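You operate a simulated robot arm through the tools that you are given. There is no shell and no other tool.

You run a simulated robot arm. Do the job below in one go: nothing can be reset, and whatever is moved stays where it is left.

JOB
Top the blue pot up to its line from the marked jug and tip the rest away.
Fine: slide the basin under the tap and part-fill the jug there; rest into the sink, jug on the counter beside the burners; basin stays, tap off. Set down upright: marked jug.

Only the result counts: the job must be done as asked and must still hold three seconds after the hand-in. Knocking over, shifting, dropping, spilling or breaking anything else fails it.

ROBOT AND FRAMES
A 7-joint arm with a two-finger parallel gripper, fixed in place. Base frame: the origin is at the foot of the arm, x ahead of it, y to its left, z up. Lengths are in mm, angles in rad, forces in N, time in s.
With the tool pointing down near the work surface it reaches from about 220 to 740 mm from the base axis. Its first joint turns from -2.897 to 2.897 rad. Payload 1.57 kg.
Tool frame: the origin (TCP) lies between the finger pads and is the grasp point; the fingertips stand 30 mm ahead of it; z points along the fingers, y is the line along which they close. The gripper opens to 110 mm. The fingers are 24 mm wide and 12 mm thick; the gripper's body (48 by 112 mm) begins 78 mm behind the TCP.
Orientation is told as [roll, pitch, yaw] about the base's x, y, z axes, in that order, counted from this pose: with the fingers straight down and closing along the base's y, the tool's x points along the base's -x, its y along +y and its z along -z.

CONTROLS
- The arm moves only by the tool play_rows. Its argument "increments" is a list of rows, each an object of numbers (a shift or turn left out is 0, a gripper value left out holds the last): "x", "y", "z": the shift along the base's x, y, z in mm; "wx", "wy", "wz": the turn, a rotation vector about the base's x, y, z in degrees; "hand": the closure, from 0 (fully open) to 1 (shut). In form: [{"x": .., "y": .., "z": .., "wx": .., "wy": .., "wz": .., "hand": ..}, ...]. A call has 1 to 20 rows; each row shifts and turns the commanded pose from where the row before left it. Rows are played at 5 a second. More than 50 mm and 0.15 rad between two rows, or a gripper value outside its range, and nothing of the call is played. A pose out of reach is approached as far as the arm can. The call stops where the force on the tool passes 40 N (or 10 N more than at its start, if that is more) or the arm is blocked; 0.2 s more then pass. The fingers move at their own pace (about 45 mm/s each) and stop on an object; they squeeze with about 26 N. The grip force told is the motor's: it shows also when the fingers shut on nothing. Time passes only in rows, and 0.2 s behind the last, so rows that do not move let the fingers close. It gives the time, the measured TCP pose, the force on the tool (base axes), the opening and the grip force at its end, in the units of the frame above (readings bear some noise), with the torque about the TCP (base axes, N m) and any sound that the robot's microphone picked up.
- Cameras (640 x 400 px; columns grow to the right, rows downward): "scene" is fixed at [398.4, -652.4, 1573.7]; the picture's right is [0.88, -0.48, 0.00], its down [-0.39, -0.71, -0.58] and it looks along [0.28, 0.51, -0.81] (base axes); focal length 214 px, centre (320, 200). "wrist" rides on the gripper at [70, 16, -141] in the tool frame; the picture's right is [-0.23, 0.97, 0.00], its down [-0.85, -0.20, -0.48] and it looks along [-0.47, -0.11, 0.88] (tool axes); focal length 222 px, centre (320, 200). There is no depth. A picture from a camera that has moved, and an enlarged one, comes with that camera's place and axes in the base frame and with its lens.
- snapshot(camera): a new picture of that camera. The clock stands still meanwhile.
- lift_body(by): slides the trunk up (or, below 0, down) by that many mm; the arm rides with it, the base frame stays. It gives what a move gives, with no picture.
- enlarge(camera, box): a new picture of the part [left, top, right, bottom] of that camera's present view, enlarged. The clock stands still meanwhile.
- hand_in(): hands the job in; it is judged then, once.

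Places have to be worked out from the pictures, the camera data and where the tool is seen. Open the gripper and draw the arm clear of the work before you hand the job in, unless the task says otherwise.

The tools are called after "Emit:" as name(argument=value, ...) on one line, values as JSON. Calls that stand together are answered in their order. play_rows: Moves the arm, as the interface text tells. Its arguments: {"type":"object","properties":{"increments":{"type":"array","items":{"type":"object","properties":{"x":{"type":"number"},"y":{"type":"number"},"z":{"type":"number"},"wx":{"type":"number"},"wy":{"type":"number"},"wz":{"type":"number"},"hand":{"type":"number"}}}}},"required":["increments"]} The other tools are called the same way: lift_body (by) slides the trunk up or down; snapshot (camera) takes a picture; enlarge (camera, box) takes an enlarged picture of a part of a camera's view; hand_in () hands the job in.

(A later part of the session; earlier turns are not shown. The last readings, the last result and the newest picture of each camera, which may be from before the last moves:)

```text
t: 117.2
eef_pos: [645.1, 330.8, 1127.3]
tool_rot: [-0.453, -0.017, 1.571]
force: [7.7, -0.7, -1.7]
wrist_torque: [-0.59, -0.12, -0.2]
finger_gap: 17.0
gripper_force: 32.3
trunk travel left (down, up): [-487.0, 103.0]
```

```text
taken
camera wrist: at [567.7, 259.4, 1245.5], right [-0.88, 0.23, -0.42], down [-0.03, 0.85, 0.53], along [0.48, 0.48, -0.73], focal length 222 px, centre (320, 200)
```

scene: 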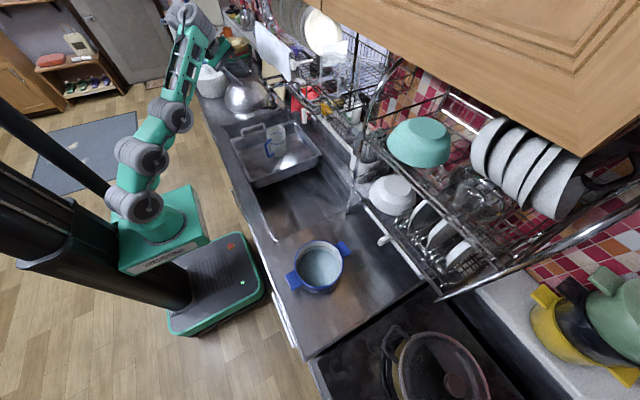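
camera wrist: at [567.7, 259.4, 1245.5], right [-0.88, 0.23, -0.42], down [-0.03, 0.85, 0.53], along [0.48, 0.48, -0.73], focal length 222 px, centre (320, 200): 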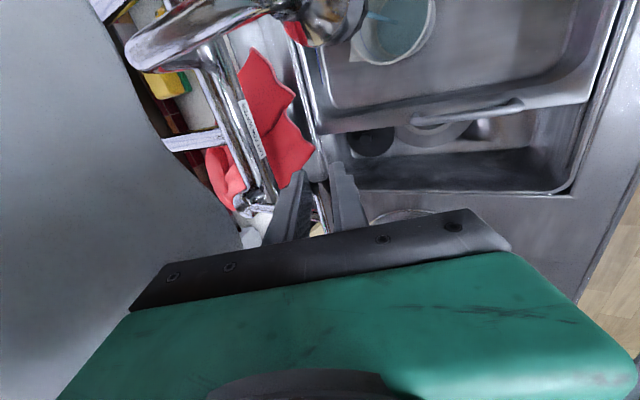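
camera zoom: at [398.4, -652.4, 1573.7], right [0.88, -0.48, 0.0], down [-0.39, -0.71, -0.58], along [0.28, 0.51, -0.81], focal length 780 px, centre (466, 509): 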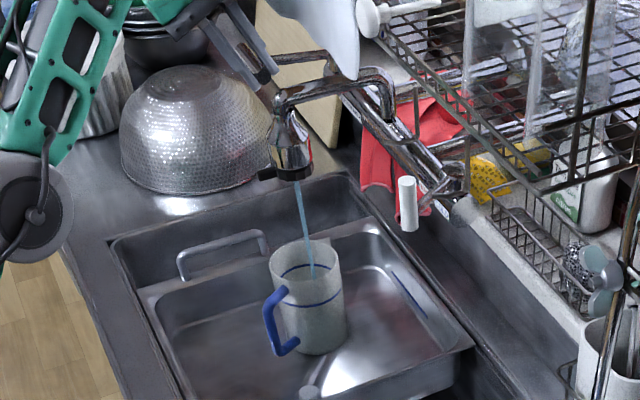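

Water is running straight into the jug. I enlarge the jug to watch the level.

Emit:
enlarge(camera="wrist", box=[330, 0, 450, 75])

Emit:
play_rows(increments=[{}, {}, {}])

Emit:
enlarge(camera="wrist", box=[330, 0, 450, 75])

Emit:
enlarge(camera="scene", box=[260, 110, 320, 160])

```text
5.33 times, centred on (390, 38) of wrist
camera zoom: at [567.7, 259.4, 1245.5], right [-0.88, 0.23, -0.42], down [-0.03, 0.85, 0.53], along [0.48, 0.48, -0.73], focal length 1185 px, centre (-53, 1067)
```

zoom: 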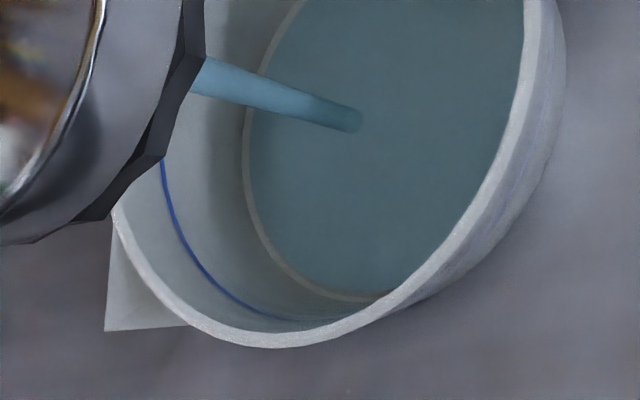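

```text
t: 118.0
eef_pos: [645.1, 332.0, 1128.1]
tool_rot: [-0.453, -0.017, 1.571]
force: [8.2, -1.2, -1.1]
wrist_torque: [-0.14, -0.24, -0.02]
finger_gap: 17.2
gripper_force: 31.6
trunk travel left (down, up): [-487.0, 103.0]
```

```text
5.33 times, centred on (390, 38) of wrist
camera zoom: at [567.7, 259.2, 1245.5], right [-0.88, 0.23, -0.42], down [-0.03, 0.85, 0.53], along [0.48, 0.48, -0.73], focal length 1185 px, centre (-53, 1067)
```

zoom: 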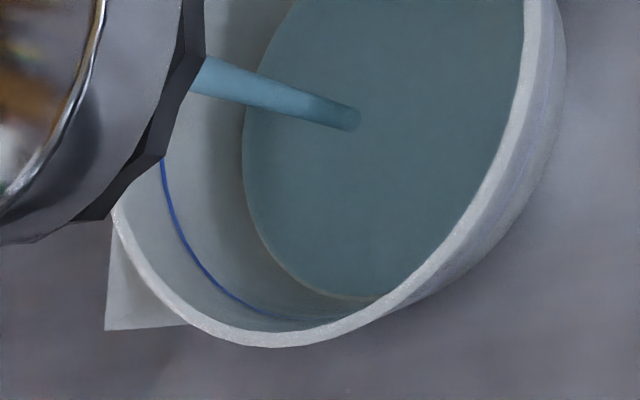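

```text
8.00 times, centred on (290, 135) of scene
camera zoom: at [398.4, -652.4, 1573.7], right [0.88, -0.48, 0.0], down [-0.39, -0.71, -0.58], along [0.28, 0.51, -0.81], focal length 1716 px, centre (560, 720)
```

zoom: 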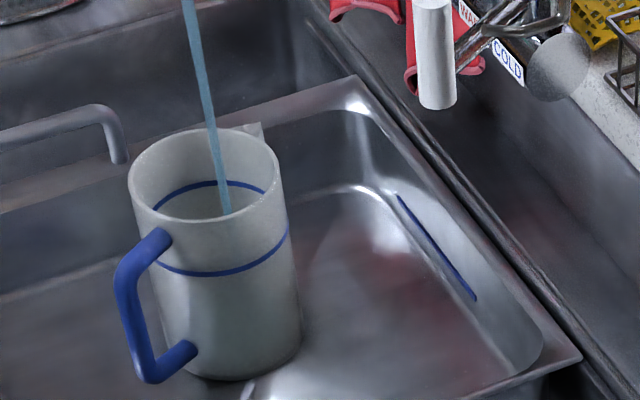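

The level rises slowly. I wait two more seconds and look again.

Emit:
play_rows(increments=[{}, {}, {}, {}, {}, {}, {}, {}, {}, {}])

Emit:
enlarge(camera="wrist", box=[330, 0, 450, 75])

```text
t: 120.2
eef_pos: [644.5, 331.9, 1126.3]
tool_rot: [-0.453, -0.017, 1.57]
force: [10.3, -2.3, -1.2]
wrist_torque: [-0.13, -0.16, -0.01]
finger_gap: 17.5
gripper_force: 32.5
trunk travel left (down, up): [-487.0, 103.0]
```

```text
5.33 times, centred on (390, 38) of wrist
camera zoom: at [567.7, 259.3, 1245.3], right [-0.88, 0.23, -0.42], down [-0.03, 0.85, 0.53], along [0.48, 0.48, -0.73], focal length 1185 px, centre (-53, 1067)
```

zoom: 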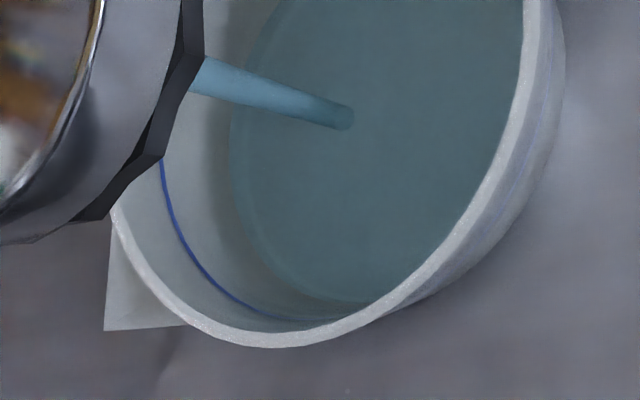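

Roughly 14 mm after 3 s, so about 5 mm/s. I wait 4 s at a time up to a bit under the ring.

Emit:
play_rows(increments=[{}, {}, {}, {}, {}, {}, {}, {}, {}, {}, {}, {}, {}, {}, {}, {}, {}, {}, {}, {}])

Emit:
enlarge(camera="wrist", box=[330, 0, 450, 75])

Emit:
enlarge(camera="scene", box=[260, 110, 320, 160])

```text
t: 124.4
eef_pos: [644.5, 331.6, 1127.0]
tool_rot: [-0.453, -0.018, 1.571]
force: [8.0, -1.8, -1.4]
wrist_torque: [-0.09, -0.16, 0.04]
finger_gap: 17.1
gripper_force: 32.1
trunk travel left (down, up): [-487.0, 103.0]
```

```text
5.33 times, centred on (390, 38) of wrist
camera zoom: at [567.7, 259.3, 1245.3], right [-0.88, 0.23, -0.42], down [-0.03, 0.85, 0.53], along [0.48, 0.48, -0.73], focal length 1185 px, centre (-53, 1067)
```

zoom: 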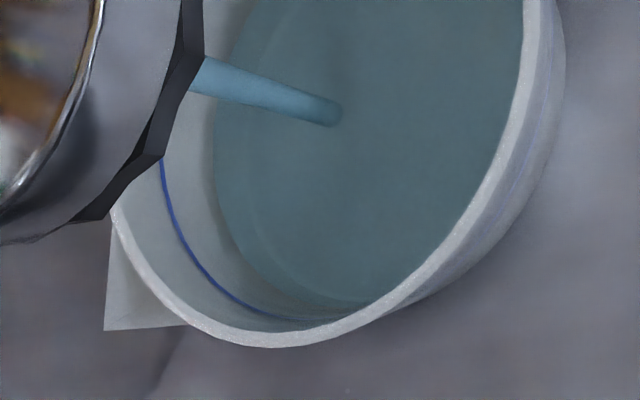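

```text
8.00 times, centred on (290, 135) of scene
camera zoom: at [398.4, -652.4, 1573.7], right [0.88, -0.48, 0.0], down [-0.39, -0.71, -0.58], along [0.28, 0.51, -0.81], focal length 1716 px, centre (560, 720)
```

zoom: 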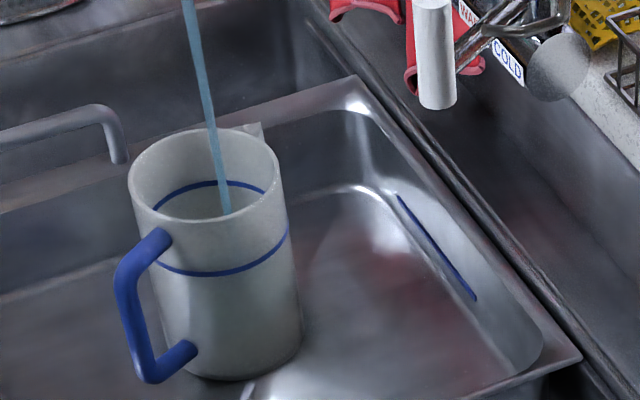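

About 30 mm deep now. I wait another 8 s in two calls.

Emit:
play_rows(increments=[{}, {}, {}, {}, {}, {}, {}, {}, {}, {}, {}, {}, {}, {}, {}, {}, {}, {}, {}, {}])

Emit:
enlarge(camera="wrist", box=[330, 0, 450, 75])

Emit:
play_rows(increments=[{}, {}, {}, {}, {}, {}, {}, {}, {}, {}, {}, {}, {}, {}, {}, {}])

Emit:
enlarge(camera="wrist", box=[330, 0, 450, 75])

Emit:
enlarge(camera="scene", box=[260, 110, 320, 160])

```text
t: 128.6
eef_pos: [646.0, 332.2, 1127.3]
tool_rot: [-0.453, -0.016, 1.571]
force: [8.6, -2.2, -2.7]
wrist_torque: [-0.07, -0.16, 0.04]
finger_gap: 17.1
gripper_force: 32.1
trunk travel left (down, up): [-487.0, 103.0]
```

```text
5.33 times, centred on (390, 38) of wrist
camera zoom: at [567.6, 259.3, 1245.3], right [-0.88, 0.23, -0.42], down [-0.03, 0.85, 0.53], along [0.48, 0.48, -0.73], focal length 1185 px, centre (-53, 1067)
```

zoom: 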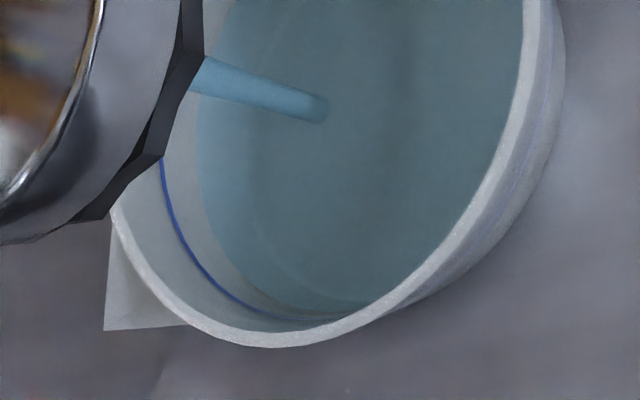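

```text
t: 132.0
eef_pos: [644.3, 332.0, 1127.4]
tool_rot: [-0.455, -0.018, 1.571]
force: [8.6, -0.9, -1.6]
wrist_torque: [-0.07, -0.18, 0.05]
finger_gap: 17.2
gripper_force: 32.3
trunk travel left (down, up): [-487.0, 103.0]
```

```text
5.33 times, centred on (390, 38) of wrist
camera zoom: at [567.6, 259.4, 1245.3], right [-0.88, 0.23, -0.42], down [-0.03, 0.85, 0.53], along [0.48, 0.48, -0.73], focal length 1185 px, centre (-53, 1067)
```

zoom: 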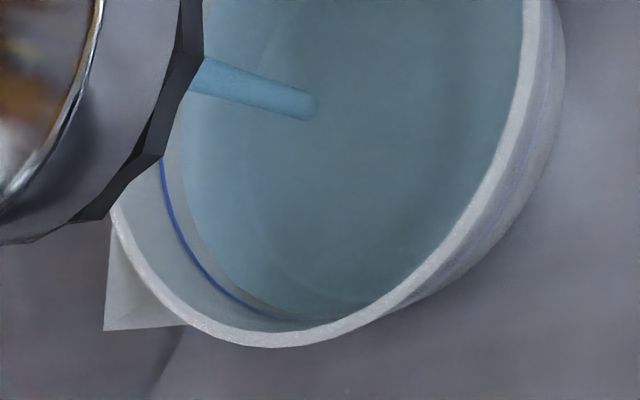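

```text
8.00 times, centred on (290, 135) of scene
camera zoom: at [398.4, -652.4, 1573.7], right [0.88, -0.48, 0.0], down [-0.39, -0.71, -0.58], along [0.28, 0.51, -0.81], focal length 1716 px, centre (560, 720)
```

zoom: 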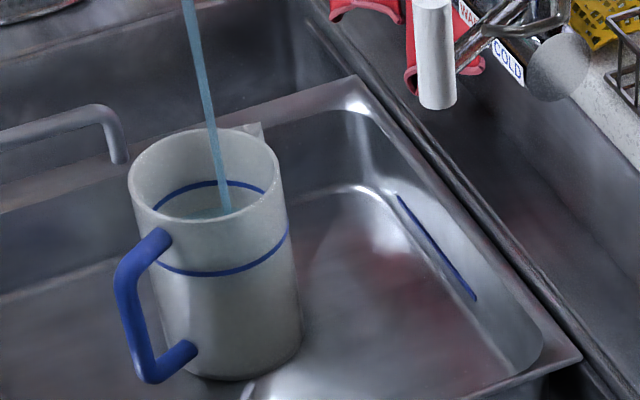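

About 65 mm deep now, a little below the ring. I wait ~2.4 s more, then lower the lever with the trunk.

Emit:
play_rows(increments=[{}, {}, {}, {}, {}, {}, {}, {}, {}, {}, {}])

Emit:
lift_body(by=-12)

Emit:
enlarge(camera="scene", box=[240, 90, 320, 160])

Emit:
enlarge(camera="wrist", box=[330, 0, 450, 75])

```text
t: 134.4
eef_pos: [644.6, 331.4, 1127.3]
tool_rot: [-0.453, -0.017, 1.57]
force: [8.9, -1.4, -1.5]
wrist_torque: [-0.05, -0.18, 0.06]
finger_gap: 17.3
gripper_force: 32.2
trunk travel left (down, up): [-487.0, 103.0]
```

```text
t: 135.0
eef_pos: [644.3, 331.3, 1116.3]
tool_rot: [-0.454, -0.017, 1.57]
force: [3.9, -1.8, 4.1]
wrist_torque: [0.0, -0.22, 0.08]
finger_gap: 17.6
gripper_force: 32.2
trunk travel left (down, up): [-475.0, 115.0]
```

```text
5.71 times, centred on (280, 125) of scene
camera zoom: at [398.4, -652.4, 1573.7], right [0.88, -0.48, 0.0], down [-0.39, -0.71, -0.58], along [0.28, 0.51, -0.81], focal length 1226 px, centre (549, 629)
```

zoom: 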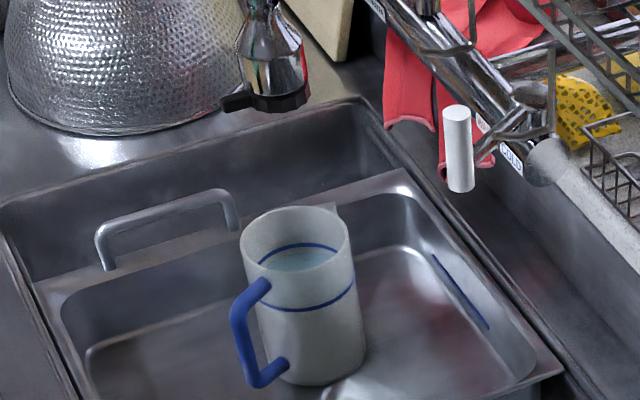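

```text
5.33 times, centred on (390, 38) of wrist
camera zoom: at [566.4, 259.2, 1234.4], right [-0.87, 0.23, -0.42], down [-0.03, 0.85, 0.53], along [0.48, 0.48, -0.73], focal length 1185 px, centre (-53, 1067)
```

zoom: 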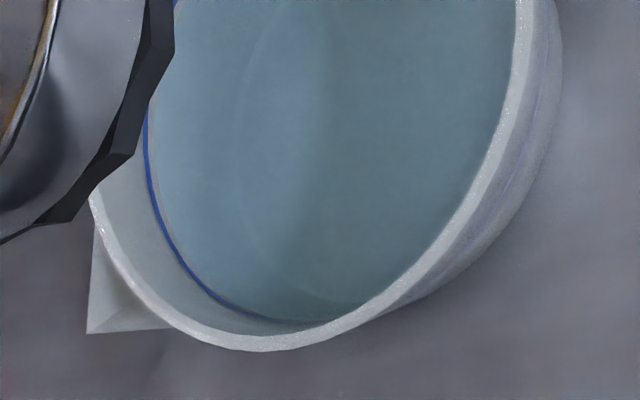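

The stream has stopped and the jug is filled to just under its ring. The bar was originally a few mm lower, so I press it down a bit more to be sure the tap is fully off.

Emit:
lift_body(by=-4)

```text
t: 135.6
eef_pos: [644.3, 330.9, 1115.7]
tool_rot: [-0.462, -0.023, 1.571]
force: [12.6, 3.3, 23.6]
wrist_torque: [0.04, -0.78, 0.05]
finger_gap: 17.2
gripper_force: 32.4
trunk travel left (down, up): [-471.0, 119.0]
```

The lever sits on its lower stop (24 N pushing back), so the tap is off. I ease off, open, and back out upward with the trunk.

Emit:
lift_body(by=4)

Emit:
play_rows(increments=[{"hand": 0.5}, {}, {}, {}])

Emit:
lift_body(by=45)

Emit:
play_rows(increments=[{"x": -10, "y": -2, "wy": 2}, {"x": -12, "y": -5, "wy": 2}, {"x": -12, "y": -10, "wy": 2}, {"x": -12, "y": -12, "wy": 2}, {"x": -12, "y": -12, "z": -5, "wy": 3}, {"x": -12, "y": -12, "z": -5, "wy": 3}, {"x": -12, "y": -12, "z": -5, "wy": 3}, {"x": -12, "y": -12, "z": -5, "wy": 3}, {"x": -12, "y": -12, "z": -5, "wy": 3}, {"x": -12, "y": -12, "z": -5, "wy": 3}, {}])

Emit:
snapshot(camera="scene")

```text
t: 136.1
eef_pos: [644.0, 332.7, 1115.8]
tool_rot: [-0.456, -0.017, 1.571]
force: [12.1, 2.5, 17.9]
wrist_torque: [0.52, -0.43, 0.24]
finger_gap: 17.2
gripper_force: 32.1
trunk travel left (down, up): [-475.0, 115.0]
```

```text
t: 137.1
eef_pos: [643.4, 331.5, 1116.6]
tool_rot: [-0.453, -0.018, 1.57]
force: [-1.1, -0.5, 0.1]
wrist_torque: [-0.01, 0.0, 0.0]
finger_gap: 54.9
gripper_force: 0.0
trunk travel left (down, up): [-475.0, 115.0]
```

```text
t: 138.0
eef_pos: [643.3, 332.3, 1161.0]
tool_rot: [-0.454, -0.018, 1.57]
force: [-0.6, -0.6, -0.5]
wrist_torque: [0.0, 0.01, -0.01]
finger_gap: 54.8
gripper_force: 0.1
trunk travel left (down, up): [-520.0, 70.0]
```

```text
t: 140.4
eef_pos: [532.9, 234.7, 1137.0]
tool_rot: [0.001, -0.017, 1.563]
force: [0.6, -0.9, -0.3]
wrist_torque: [-0.02, -0.01, -0.02]
finger_gap: 55.2
gripper_force: 0.0
out of reach, approached as far as the arm can: row 4, 5, 6
trunk travel left (down, up): [-520.0, 70.0]
```

```text
taken
```

scene: 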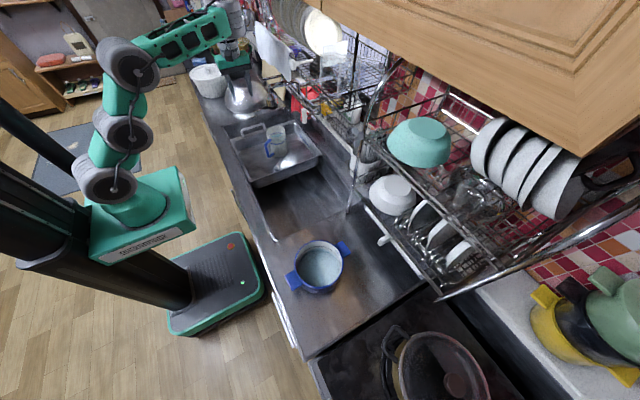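

Arm is back to a normal posture at (533, 235, 1137) and the tap is off. The jug stands under the nozzle, too close for a grasp from above, so I will draw it ~95 mm toward me by its handle inside the basin first. I look at jug and handle.

Emit:
snapshot(camera="wrist")

Emit:
enlarge(camera="scene", box=[255, 110, 305, 165])

```text
taken
camera wrist: at [515.1, 162.0, 1276.2], right [-0.97, 0.23, 0.0], down [0.21, 0.85, 0.49], along [0.11, 0.48, -0.87], focal length 222 px, centre (320, 200)
```

wrist: 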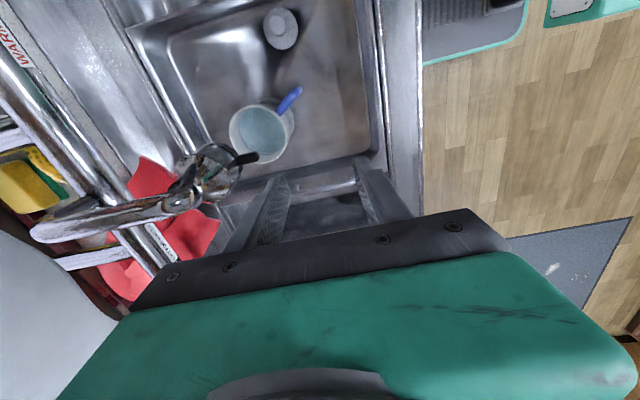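

```text
7.27 times, centred on (280, 138) of scene
camera zoom: at [398.4, -652.4, 1573.7], right [0.88, -0.48, 0.0], down [-0.39, -0.71, -0.58], along [0.28, 0.51, -0.81], focal length 1560 px, centre (611, 654)
```

zoom: 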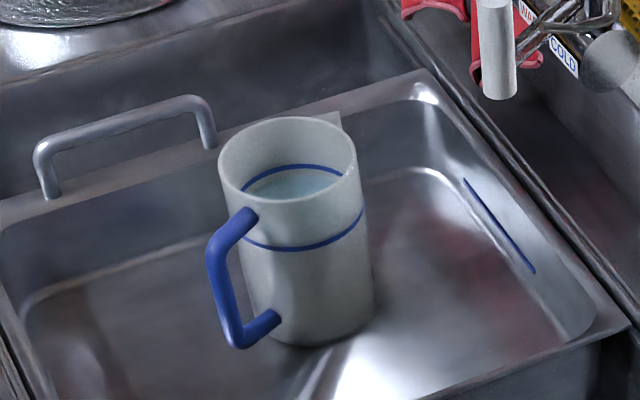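

I enlarge the top view of the jug for precise triangulation.

Emit:
enlarge(camera="wrist", box=[210, 70, 330, 180])

```text
3.64 times, centred on (270, 125) of wrist
camera zoom: at [515.1, 162.0, 1276.2], right [-0.97, 0.23, 0.0], down [0.21, 0.85, 0.49], along [0.11, 0.48, -0.87], focal length 808 px, centre (502, 473)
```

zoom: 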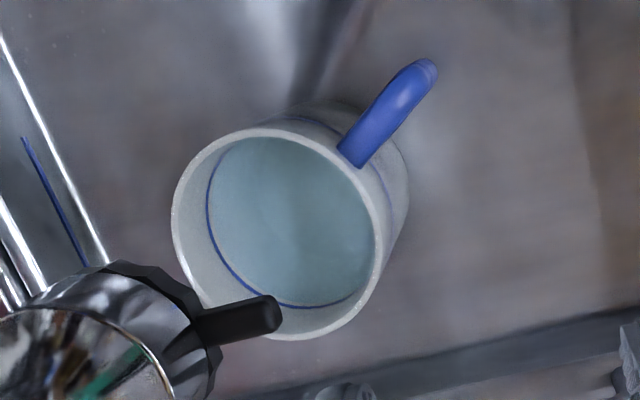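

Jug centre ≈ (629.5, 221.5), rim z ≈ 917; handle bar ≈ (555, 176), z 830–905; the tap's black tab reaches to (596, 222, 1045). I move clear to (500, 150), yaw to 31° (square to the handle), then lower the trunk.

Emit:
play_rows(increments=[{"x": -4, "y": -11, "wz": -7.2}, {"x": -4, "y": -11, "wz": -7.3}, {"x": -4, "y": -11, "wz": -7.3}, {"x": -4, "y": -11, "wz": -7.3}, {"x": -4, "y": -10, "wz": -7.3}, {"x": -4, "y": -10, "wz": -7.3}, {"x": -4, "y": -10, "wz": -7.3}, {"x": -5, "y": -10, "wz": -7.2}, {}])

Emit:
lift_body(by=-200)

Emit:
snapshot(camera="wrist")

Emit:
snapshot(camera="scene")

```text
t: 142.4
eef_pos: [525.9, 161.7, 1166.3]
tool_rot: [-0.001, -0.012, 0.546]
force: [-0.4, 0.3, -1.2]
wrist_torque: [-0.03, 0.0, -0.01]
finger_gap: 55.1
gripper_force: 0.1
out of reach, approached as far as the arm can: row 2, 3, 4, 5, 6, 7, 8
trunk travel left (down, up): [-520.0, 70.0]
```

```text
t: 144.5
eef_pos: [525.5, 160.6, 967.1]
tool_rot: [-0.001, -0.014, 0.549]
force: [-1.0, -0.2, 0.1]
wrist_torque: [0.04, -0.01, 0.0]
finger_gap: 55.2
gripper_force: 0.1
trunk travel left (down, up): [-320.0, 270.0]
```

```text
taken
camera wrist: at [454.7, 137.4, 1107.4], right [-0.31, 0.95, 0.0], down [0.83, 0.27, 0.49], along [0.46, 0.16, -0.87], focal length 222 px, centre (320, 200)
```

wrist: 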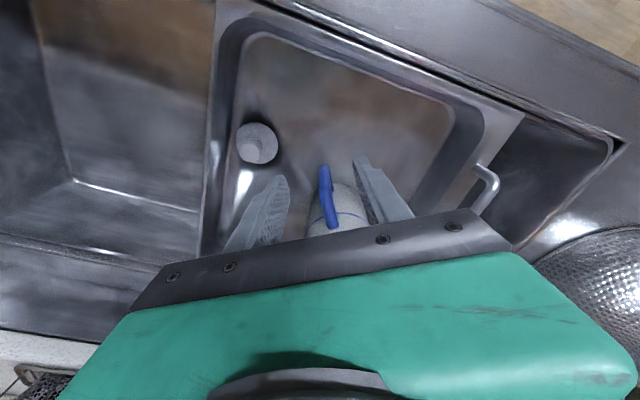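

```text
taken
```

scene: 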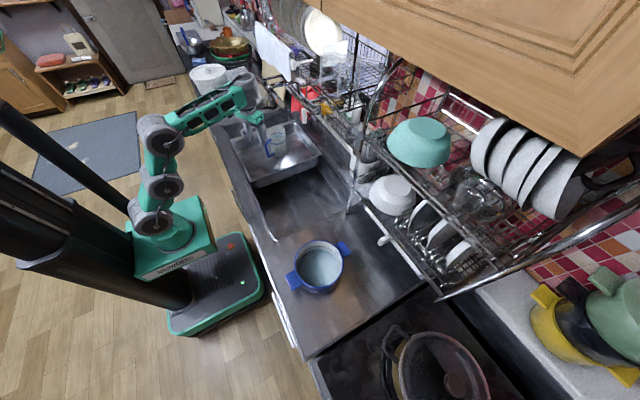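

I'm right above with the handle visible between the fingers. I enlarge to align exactly.

Emit:
enlarge(camera="wrist", box=[230, 110, 430, 240])

Emit:
enlarge(camera="scene", box=[230, 80, 320, 165])

```text
3.08 times, centred on (330, 175) of wrist
camera zoom: at [454.7, 137.4, 1107.4], right [-0.31, 0.95, 0.0], down [0.83, 0.27, 0.49], along [0.46, 0.16, -0.87], focal length 684 px, centre (289, 277)
```

zoom: 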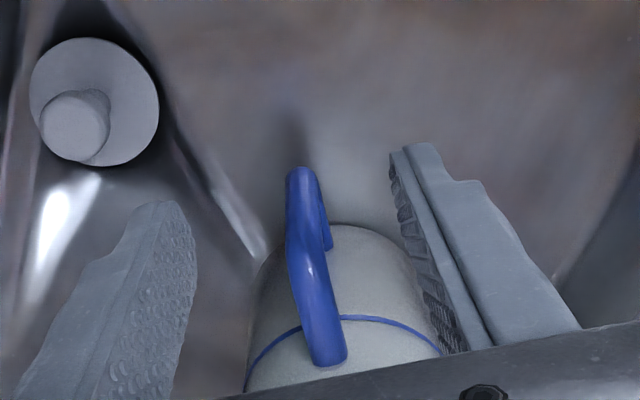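

```text
4.71 times, centred on (275, 122) of scene
camera zoom: at [398.4, -652.4, 1573.7], right [0.88, -0.48, 0.0], down [-0.39, -0.71, -0.58], along [0.28, 0.51, -0.81], focal length 1009 px, centre (532, 565)
```

zoom: 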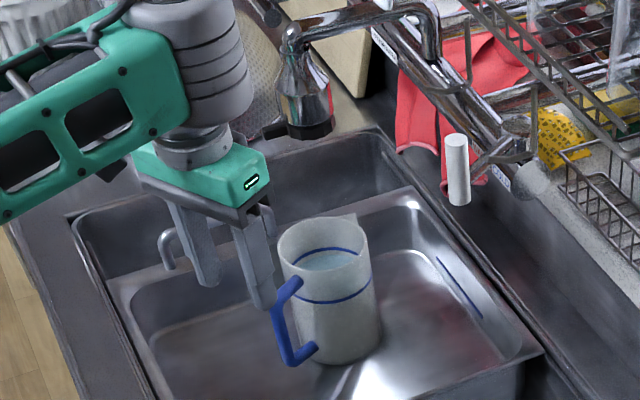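

The lower bend of the handle lies at (555, 176, ≈838), consistent. I move over it and go down to TCP z ≈ 876.

Emit:
play_rows(increments=[{"x": 10, "y": 5}, {"x": 10, "y": 5}, {"x": 9.5, "y": 5.4}, {"z": -18}, {"z": -18}, {"z": -18}, {"z": -18}, {"z": -12}, {"z": -7}, {}])

Emit:
snapshot(camera="wrist")

Emit:
enlarge(camera="scene", box=[230, 80, 320, 165])

```text
t: 146.7
eef_pos: [584.4, 184.6, 904.4]
tool_rot: [0.002, -0.008, 0.549]
force: [-0.6, -0.2, -0.2]
wrist_torque: [0.07, -0.07, -0.01]
finger_gap: 54.9
gripper_force: 0.0
out of reach, approached as far as the arm can: row 5, 6, 7, 8, 9
trunk travel left (down, up): [-320.0, 270.0]
```

```text
taken
camera wrist: at [514.8, 162.2, 1043.9], right [-0.31, 0.95, 0.0], down [0.83, 0.27, 0.49], along [0.46, 0.16, -0.87], focal length 222 px, centre (320, 200)
```

wrist: 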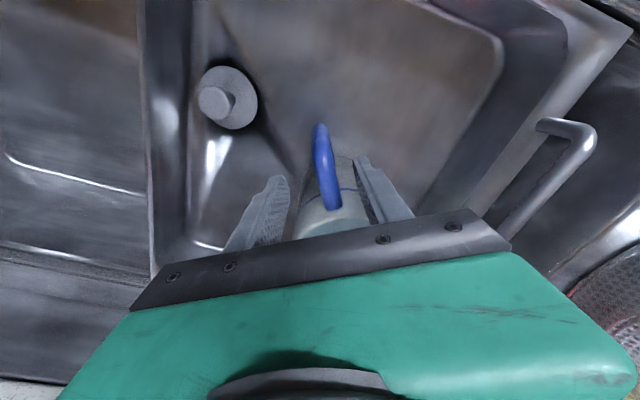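

```text
4.71 times, centred on (275, 122) of scene
camera zoom: at [398.4, -652.4, 1573.7], right [0.88, -0.48, 0.0], down [-0.39, -0.71, -0.58], along [0.28, 0.51, -0.81], focal length 1009 px, centre (532, 565)
```

zoom: 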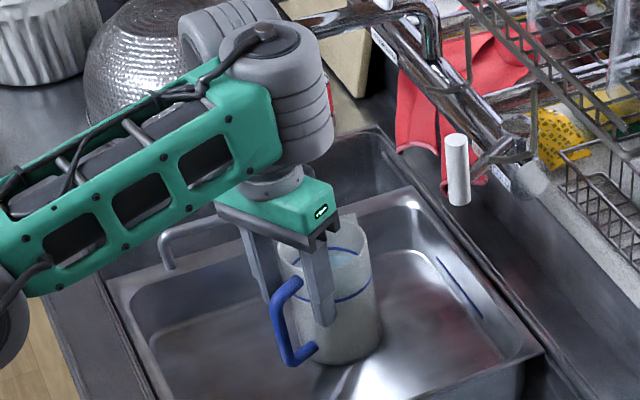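

Danger of the wrist limit pushing me outward: TCP slid to (584, 185). No contact is felt. I back straight out up and toward the robot, then lower the trunk instead.

Emit:
play_rows(increments=[{"x": -8, "y": -3, "z": 12}, {"x": -10, "y": -3, "z": 14}, {"x": -10, "y": -3, "z": 14}, {"x": -12, "y": -4, "z": 14}, {"x": -12, "y": -6, "z": 12}, {}])

```text
t: 147.5
eef_pos: [559.5, 177.9, 932.9]
tool_rot: [0.006, 0.001, 0.543]
force: [-0.8, -0.5, 0.8]
wrist_torque: [-0.02, -0.05, -0.01]
finger_gap: 54.9
gripper_force: 0.1
trunk travel left (down, up): [-320.0, 270.0]
stopped in row 3: the force on the tool passed its limit at 48 N (the readings are from after the stop); the commanded pose is now the measured one
```

A force stop; I check whether anything was touched or moved.

Emit:
enlarge(camera="scene", box=[220, 60, 330, 165])

Emit:
snapshot(camera="wrist")

```text
3.81 times, centred on (275, 112) of scene
camera zoom: at [398.4, -652.4, 1573.7], right [0.88, -0.48, 0.0], down [-0.39, -0.71, -0.58], along [0.28, 0.51, -0.81], focal length 817 px, centre (491, 533)
```

zoom: 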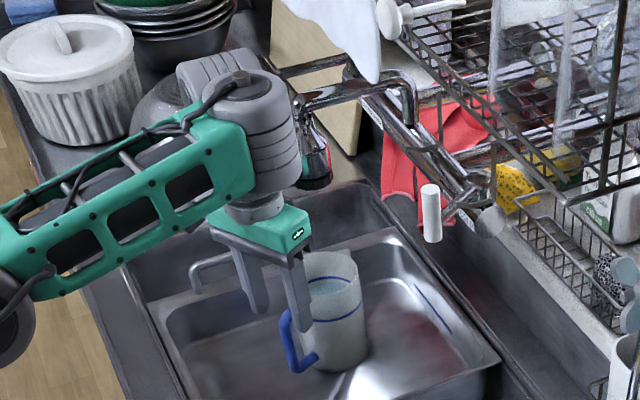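

```text
taken
camera wrist: at [491.0, 154.8, 1074.7], right [-0.31, 0.95, 0.0], down [0.84, 0.27, 0.48], along [0.45, 0.15, -0.88], focal length 222 px, centre (320, 200)
```

wrist: 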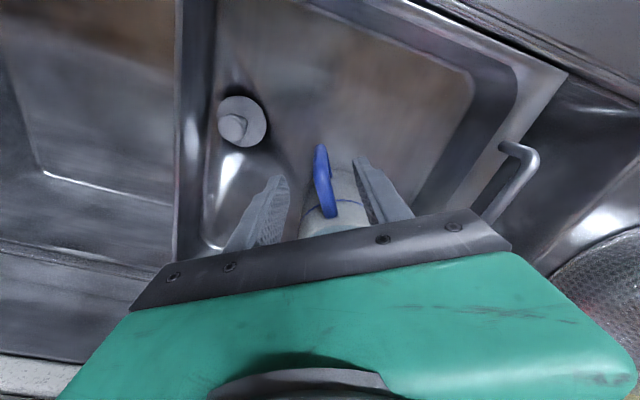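

Jug and basin look unchanged. I ease away toward the robot in small steps and look at the nozzle.

Emit:
play_rows(increments=[{"x": -6, "y": -3, "z": 3}, {"x": -6, "y": -3, "z": 3}, {"x": -6, "y": -3, "z": 3}, {"x": -6, "y": -4, "z": 3}, {"x": -6, "y": -4, "z": 3}, {"x": -6, "y": -4}, {}])

Emit:
enlarge(camera="scene", box=[220, 60, 330, 165])

```text
t: 149.1
eef_pos: [529.2, 159.2, 955.0]
tool_rot: [0.007, 0.01, 0.543]
force: [-0.5, 0.2, 0.6]
wrist_torque: [-0.03, -0.01, 0.0]
finger_gap: 55.0
gripper_force: 0.1
out of reach, approached as far as the arm can: row 4, 6
trunk travel left (down, up): [-320.0, 270.0]
```

```text
3.81 times, centred on (275, 112) of scene
camera zoom: at [398.4, -652.4, 1573.7], right [0.88, -0.48, 0.0], down [-0.39, -0.71, -0.58], along [0.28, 0.51, -0.81], focal length 817 px, centre (491, 533)
```

zoom: 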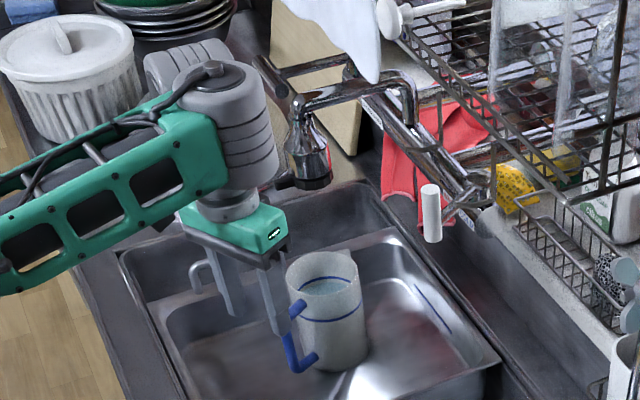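

All unchanged. I lower the trunk by 80 mm here (z → 875), which brings the open fingers beside the handle, then move in horizontally along the handle's direction.

Emit:
lift_body(by=-80)

Emit:
play_rows(increments=[{"x": 5, "y": 3}, {"x": 5, "y": 3}, {"x": 5, "y": 3}, {"x": 4, "y": 3}, {"x": 4, "y": 2}, {}])

Emit:
snapshot(camera="wrist")

Emit:
enlarge(camera="scene", box=[230, 80, 320, 165])

```text
t: 150.3
eef_pos: [529.9, 160.4, 873.7]
tool_rot: [0.007, 0.009, 0.542]
force: [-0.1, 0.6, 0.4]
wrist_torque: [0.04, 0.03, 0.02]
finger_gap: 55.0
gripper_force: 0.0
trunk travel left (down, up): [-240.0, 350.0]
```

```text
t: 151.7
eef_pos: [553.7, 174.3, 875.3]
tool_rot: [0.006, 0.008, 0.542]
force: [0.6, 1.2, 0.0]
wrist_torque: [-0.01, -0.03, 0.02]
finger_gap: 55.0
gripper_force: 0.0
trunk travel left (down, up): [-240.0, 350.0]
```

```text
taken
camera wrist: at [485.1, 150.4, 1016.4], right [-0.31, 0.95, 0.0], down [0.84, 0.27, 0.47], along [0.45, 0.15, -0.88], focal length 222 px, centre (320, 200)
```

wrist: 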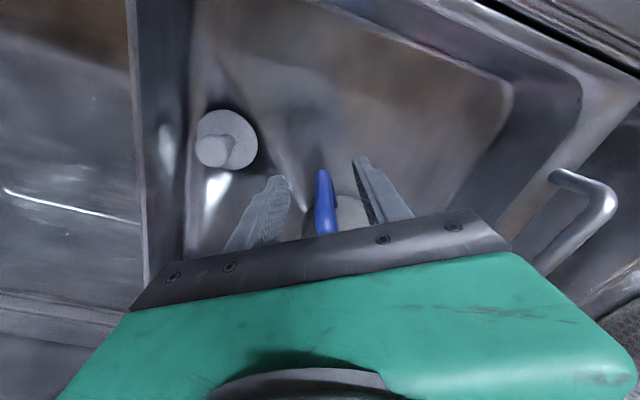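

```text
4.71 times, centred on (275, 122) of scene
camera zoom: at [398.4, -652.4, 1573.7], right [0.88, -0.48, 0.0], down [-0.39, -0.71, -0.58], along [0.28, 0.51, -0.81], focal length 1009 px, centre (532, 565)
```

zoom: 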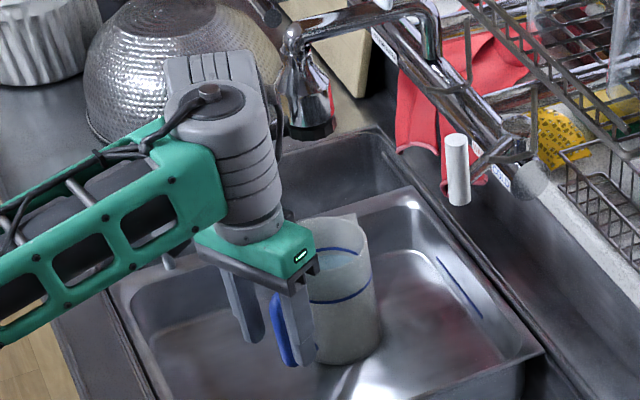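

The handle is nicely centred between the pads. I close on it.

Emit:
play_rows(increments=[{"hand": 0.75}, {}, {"hand": 1}, {}, {}, {}])

```text
t: 153.1
eef_pos: [553.6, 173.3, 875.3]
tool_rot: [0.007, 0.008, 0.543]
force: [1.0, 0.9, 0.3]
wrist_torque: [-0.15, -0.36, 0.02]
finger_gap: 13.9
gripper_force: 25.6
trunk travel left (down, up): [-240.0, 350.0]
```

Gripped (13.9 mm). I draw the jug slowly along the basin floor by about (−78, −55) mm.

Emit:
play_rows(increments=[{"x": -2, "y": -1.4}, {"x": -4, "y": -2.8}, {"x": -6, "y": -4.2}, {"x": -6, "y": -4.2}, {"x": -6, "y": -4.2}, {"x": -6, "y": -4.2}, {}])

Emit:
enlarge(camera="scene", box=[230, 80, 320, 165])

```text
t: 154.7
eef_pos: [524.6, 153.9, 875.7]
tool_rot: [0.01, 0.017, 0.543]
force: [-0.9, 0.3, -0.4]
wrist_torque: [-0.17, 0.04, 0.02]
finger_gap: 13.9
gripper_force: 26.1
out of reach, approached as far as the arm can: row 6
trunk travel left (down, up): [-240.0, 350.0]
```

```text
4.71 times, centred on (275, 122) of scene
camera zoom: at [398.4, -652.4, 1573.7], right [0.88, -0.48, 0.0], down [-0.39, -0.71, -0.58], along [0.28, 0.51, -0.81], focal length 1009 px, centre (532, 565)
```

zoom: 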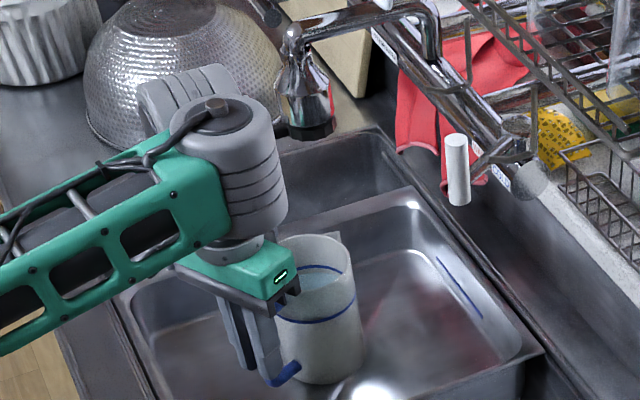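

The jug follows upright, but the wrist limit stops me. I open, raise the tool by rows and lower the trunk by the same 70 mm to regain freedom, then grip again.

Emit:
play_rows(increments=[{"hand": 0.5}, {}, {}, {"z": 15}, {"z": 20}, {"z": 20}, {"z": 15}, {}])

Emit:
lift_body(by=-70)

Emit:
snapshot(camera="wrist")

Emit:
enlarge(camera="scene", box=[230, 80, 320, 165])

```text
t: 156.5
eef_pos: [526.5, 155.6, 943.2]
tool_rot: [0.008, 0.009, 0.544]
force: [0.1, 0.8, -0.4]
wrist_torque: [-0.02, 0.01, -0.01]
finger_gap: 55.1
gripper_force: 0.1
out of reach, approached as far as the arm can: row 5, 6
trunk travel left (down, up): [-240.0, 350.0]
```

```text
t: 157.5
eef_pos: [526.1, 156.5, 871.8]
tool_rot: [0.007, 0.01, 0.543]
force: [0.0, -1.2, 0.3]
wrist_torque: [-0.01, 0.01, -0.01]
finger_gap: 55.0
gripper_force: 0.1
trunk travel left (down, up): [-170.0, 420.0]
```

```text
taken
camera wrist: at [458.6, 132.7, 1013.7], right [-0.31, 0.95, 0.0], down [0.84, 0.27, 0.47], along [0.45, 0.15, -0.88], focal length 222 px, centre (320, 200)
```

wrist: 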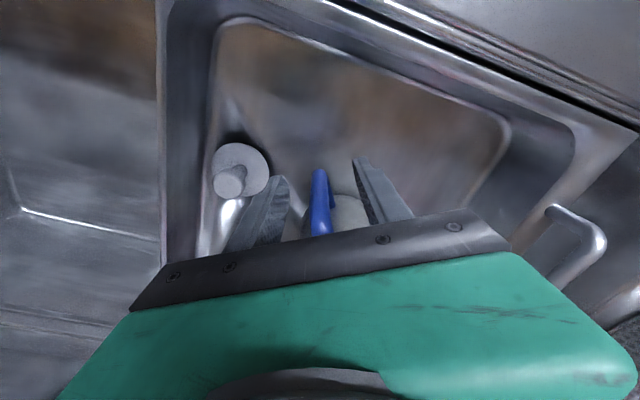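

```text
4.71 times, centred on (275, 122) of scene
camera zoom: at [398.4, -652.4, 1573.7], right [0.88, -0.48, 0.0], down [-0.39, -0.71, -0.58], along [0.28, 0.51, -0.81], focal length 1009 px, centre (532, 565)
```

zoom: 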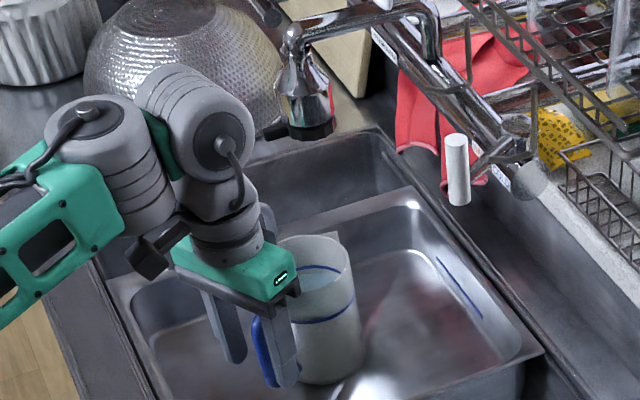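

The handle is still centred between the pads and the jug undisturbed. I close and continue the drag.

Emit:
play_rows(increments=[{"hand": 0.75, "z": 3}, {}, {"hand": 1}, {}, {}, {}])

Emit:
play_rows(increments=[{"x": -2, "y": -1.4}, {"x": -4, "y": -2.8}, {"x": -6, "y": -4.2}, {"x": -6, "y": -4.2}, {"x": -6, "y": -4.2}, {"x": -6, "y": -4.2}, {"x": -6, "y": -4.2}, {"x": -6, "y": -4.2}, {"x": -4, "y": -3}, {"x": -2, "y": -1.5}, {}])

Emit:
enlarge(camera="scene", box=[230, 80, 320, 165])

```text
t: 158.9
eef_pos: [526.0, 155.7, 875.0]
tool_rot: [0.007, 0.008, 0.544]
force: [1.6, 0.9, 2.0]
wrist_torque: [-0.11, -0.45, 0.04]
finger_gap: 13.7
gripper_force: 26.3
trunk travel left (down, up): [-170.0, 420.0]
```

```text
t: 161.3
eef_pos: [478.7, 123.4, 874.8]
tool_rot: [0.007, 0.008, 0.542]
force: [1.5, 0.2, 3.2]
wrist_torque: [-0.07, -0.54, 0.12]
finger_gap: 13.5
gripper_force: 25.5
trunk travel left (down, up): [-170.0, 420.0]
```

```text
4.71 times, centred on (275, 122) of scene
camera zoom: at [398.4, -652.4, 1573.7], right [0.88, -0.48, 0.0], down [-0.39, -0.71, -0.58], along [0.28, 0.51, -0.81], focal length 1009 px, centre (532, 565)
```

zoom: 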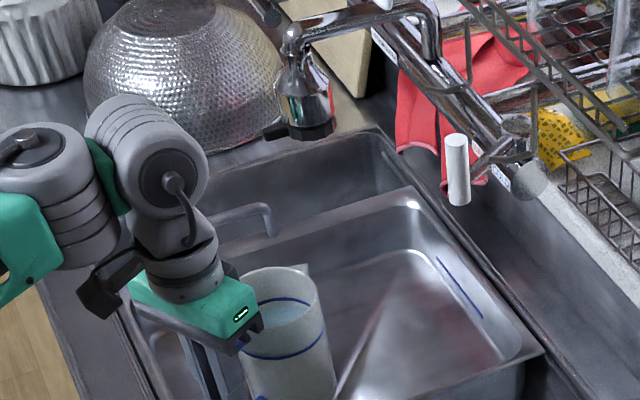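

The jug now stands free of the nozzle at about (552, 167). I open, rise above the rim, and look from above for the body grasp.

Emit:
play_rows(increments=[{"hand": 0.5}, {}, {}, {"z": 15}, {"z": 20}, {"z": 20}, {"z": 20}, {"z": 20}, {"hand": 0}, {}, {}, {}])

Emit:
snapshot(camera="wrist")

Emit:
snapshot(camera="scene")

```text
t: 163.9
eef_pos: [479.8, 122.1, 970.4]
tool_rot: [0.006, 0.009, 0.543]
force: [0.0, 0.8, -0.5]
wrist_torque: [0.02, 0.0, 0.0]
finger_gap: 110.0
gripper_force: 0.0
trunk travel left (down, up): [-170.0, 420.0]
```

```text
taken
camera wrist: at [411.6, 99.0, 1112.3], right [-0.31, 0.95, 0.0], down [0.84, 0.27, 0.47], along [0.45, 0.15, -0.88], focal length 222 px, centre (320, 200)
```

wrist: 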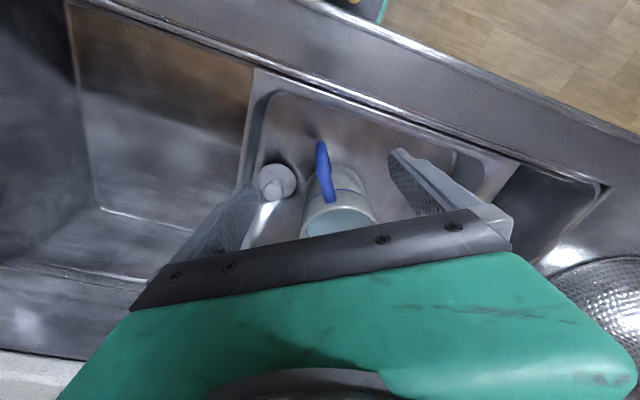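

```text
taken
```

scene: 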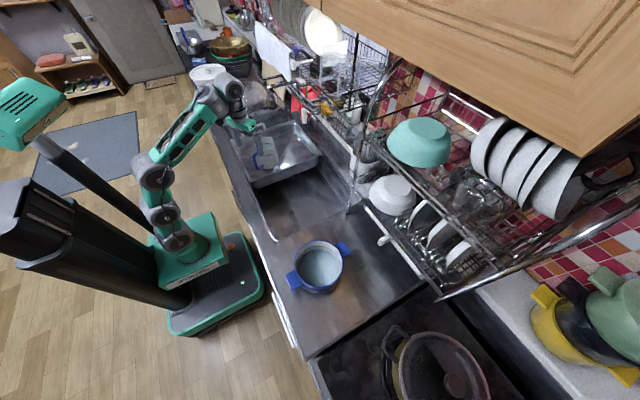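

I enlarge both views for the jug's exact place and heading.

Emit:
enlarge(camera="scene", box=[235, 115, 295, 170])

Emit:
enlarge(camera="wrist", box=[250, 120, 420, 245])

```text
7.27 times, centred on (265, 142) of scene
camera zoom: at [398.4, -652.4, 1573.7], right [0.88, -0.48, 0.0], down [-0.39, -0.71, -0.58], along [0.28, 0.51, -0.81], focal length 1560 px, centre (720, 618)
```

zoom: 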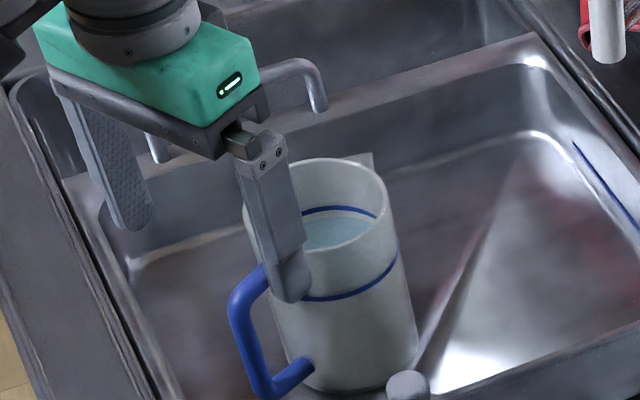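

```text
3.20 times, centred on (335, 182) of wrist
camera zoom: at [411.6, 99.0, 1112.3], right [-0.31, 0.95, 0.0], down [0.84, 0.27, 0.47], along [0.45, 0.15, -0.88], focal length 711 px, centre (272, 256)
```

zoom: 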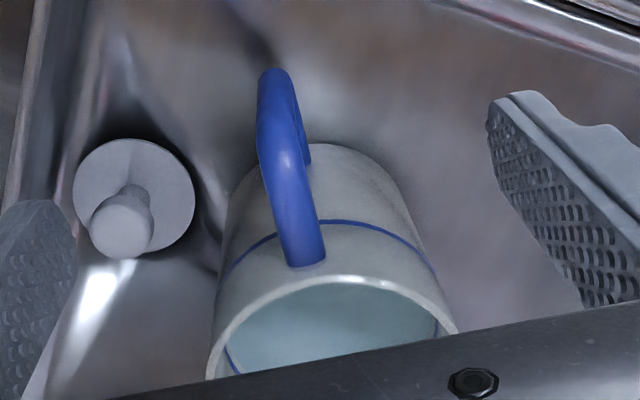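

I move over the jug (tips stay 20 mm above the rim) to see the whole rim between the open fingers.

Emit:
play_rows(increments=[{"x": 12, "y": 7, "z": 5}, {"x": 12, "y": 8, "z": 3}, {"x": 12, "y": 8}, {"x": 12, "y": 8}, {"x": 12, "y": 8}, {"x": 14, "y": 7}, {}])

Emit:
enlarge(camera="wrist", box=[220, 110, 420, 240])

Emit:
enlarge(camera="scene", box=[225, 80, 315, 165])

```text
t: 164.7
eef_pos: [510.4, 141.7, 978.8]
tool_rot: [0.005, -0.002, 0.546]
force: [9.3, 3.7, -13.7]
wrist_torque: [-0.13, 0.19, -0.03]
finger_gap: 109.8
gripper_force: 0.2
trunk travel left (down, up): [-170.0, 420.0]
stopped in row 3: the force on the tool passed its limit at 62 N (the readings are from after the stop); the commanded pose is now the measured one
```

```text
3.08 times, centred on (320, 175) of wrist
camera zoom: at [442.2, 117.3, 1119.3], right [-0.31, 0.95, 0.0], down [0.83, 0.27, 0.48], along [0.45, 0.15, -0.88], focal length 684 px, centre (320, 277)
```

zoom: 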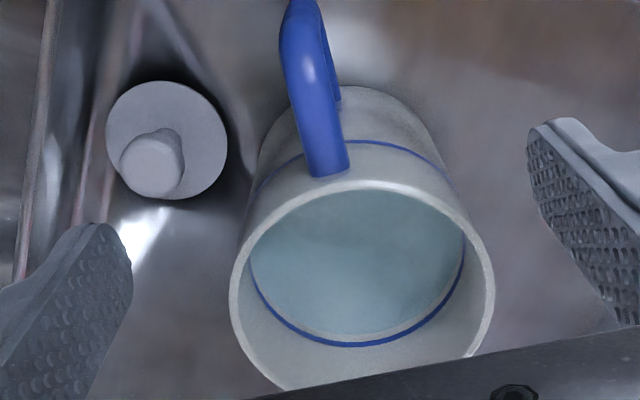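

```text
4.71 times, centred on (270, 122) of scene
camera zoom: at [398.4, -652.4, 1573.7], right [0.88, -0.48, 0.0], down [-0.39, -0.71, -0.58], along [0.28, 0.51, -0.81], focal length 1009 px, centre (555, 565)
```

zoom: 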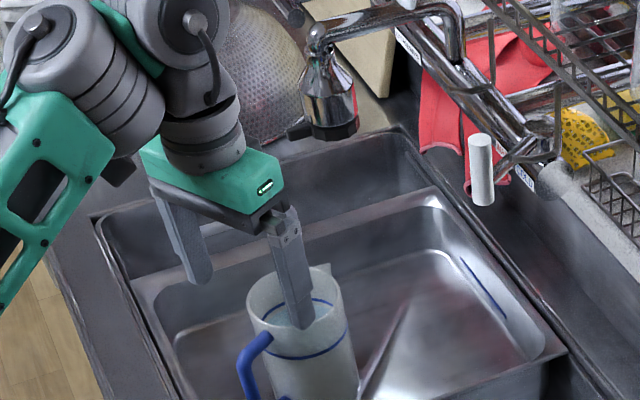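

The force stop came from the arm being nearly straight again (no contact). The rim centre is at ≈ (551, 169), within 2 mm of my closing line. I raise the trunk 70 mm and lower the tool to leave the straight posture.

Emit:
lift_body(by=70)

Emit:
play_rows(increments=[{"z": -12}, {"z": -15}, {"z": -15}, {"z": -15}, {"z": -13}, {}])

```text
t: 165.8
eef_pos: [510.4, 140.9, 1048.7]
tool_rot: [0.005, 0.0, 0.545]
force: [14.9, 4.3, -27.6]
wrist_torque: [0.01, 0.05, -0.02]
finger_gap: 109.9
gripper_force: 0.0
trunk travel left (down, up): [-240.0, 350.0]
```

```text
t: 167.2
eef_pos: [509.2, 141.3, 977.7]
tool_rot: [0.005, -0.001, 0.548]
force: [0.1, 0.1, 0.5]
wrist_torque: [-0.01, 0.0, 0.05]
finger_gap: 110.0
gripper_force: 0.1
trunk travel left (down, up): [-240.0, 350.0]
```

Now I move over the jug centre.

Emit:
play_rows(increments=[{"x": 8, "y": 5}, {"x": 8, "y": 6}, {"x": 9, "y": 6}, {"x": 9, "y": 6}, {"x": 8, "y": 4.5}, {}])

Emit:
enlarge(camera="wrist", box=[200, 90, 440, 245])

Emit:
enlarge(camera="scene", box=[215, 75, 315, 165])

```text
t: 168.6
eef_pos: [552.7, 167.6, 978.3]
tool_rot: [0.006, 0.0, 0.545]
force: [0.7, 0.2, 0.6]
wrist_torque: [-0.01, -0.01, 0.0]
finger_gap: 109.8
gripper_force: 0.1
trunk travel left (down, up): [-240.0, 350.0]
```

```text
2.58 times, centred on (320, 168) of wrist
camera zoom: at [484.7, 144.2, 1118.7], right [-0.31, 0.95, 0.0], down [0.84, 0.27, 0.48], along [0.45, 0.15, -0.88], focal length 573 px, centre (320, 284)
```

zoom: 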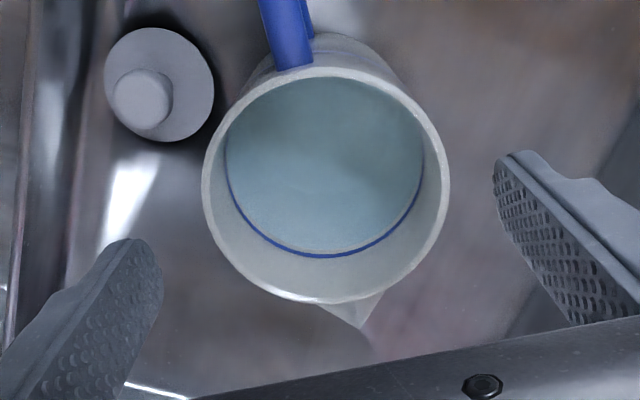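

```text
4.44 times, centred on (265, 120) of scene
camera zoom: at [398.4, -652.4, 1573.7], right [0.88, -0.48, 0.0], down [-0.39, -0.71, -0.58], along [0.28, 0.51, -0.81], focal length 953 px, centre (564, 556)
```

zoom: 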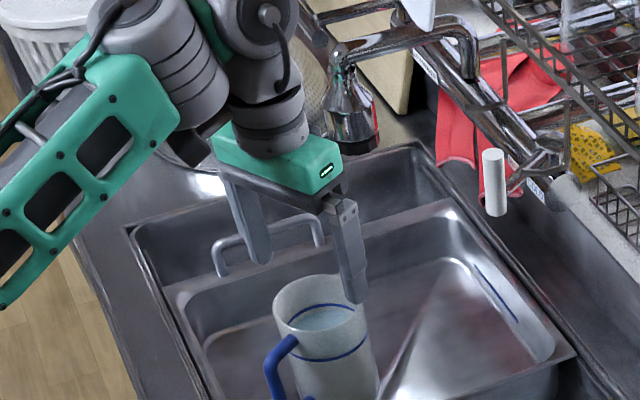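

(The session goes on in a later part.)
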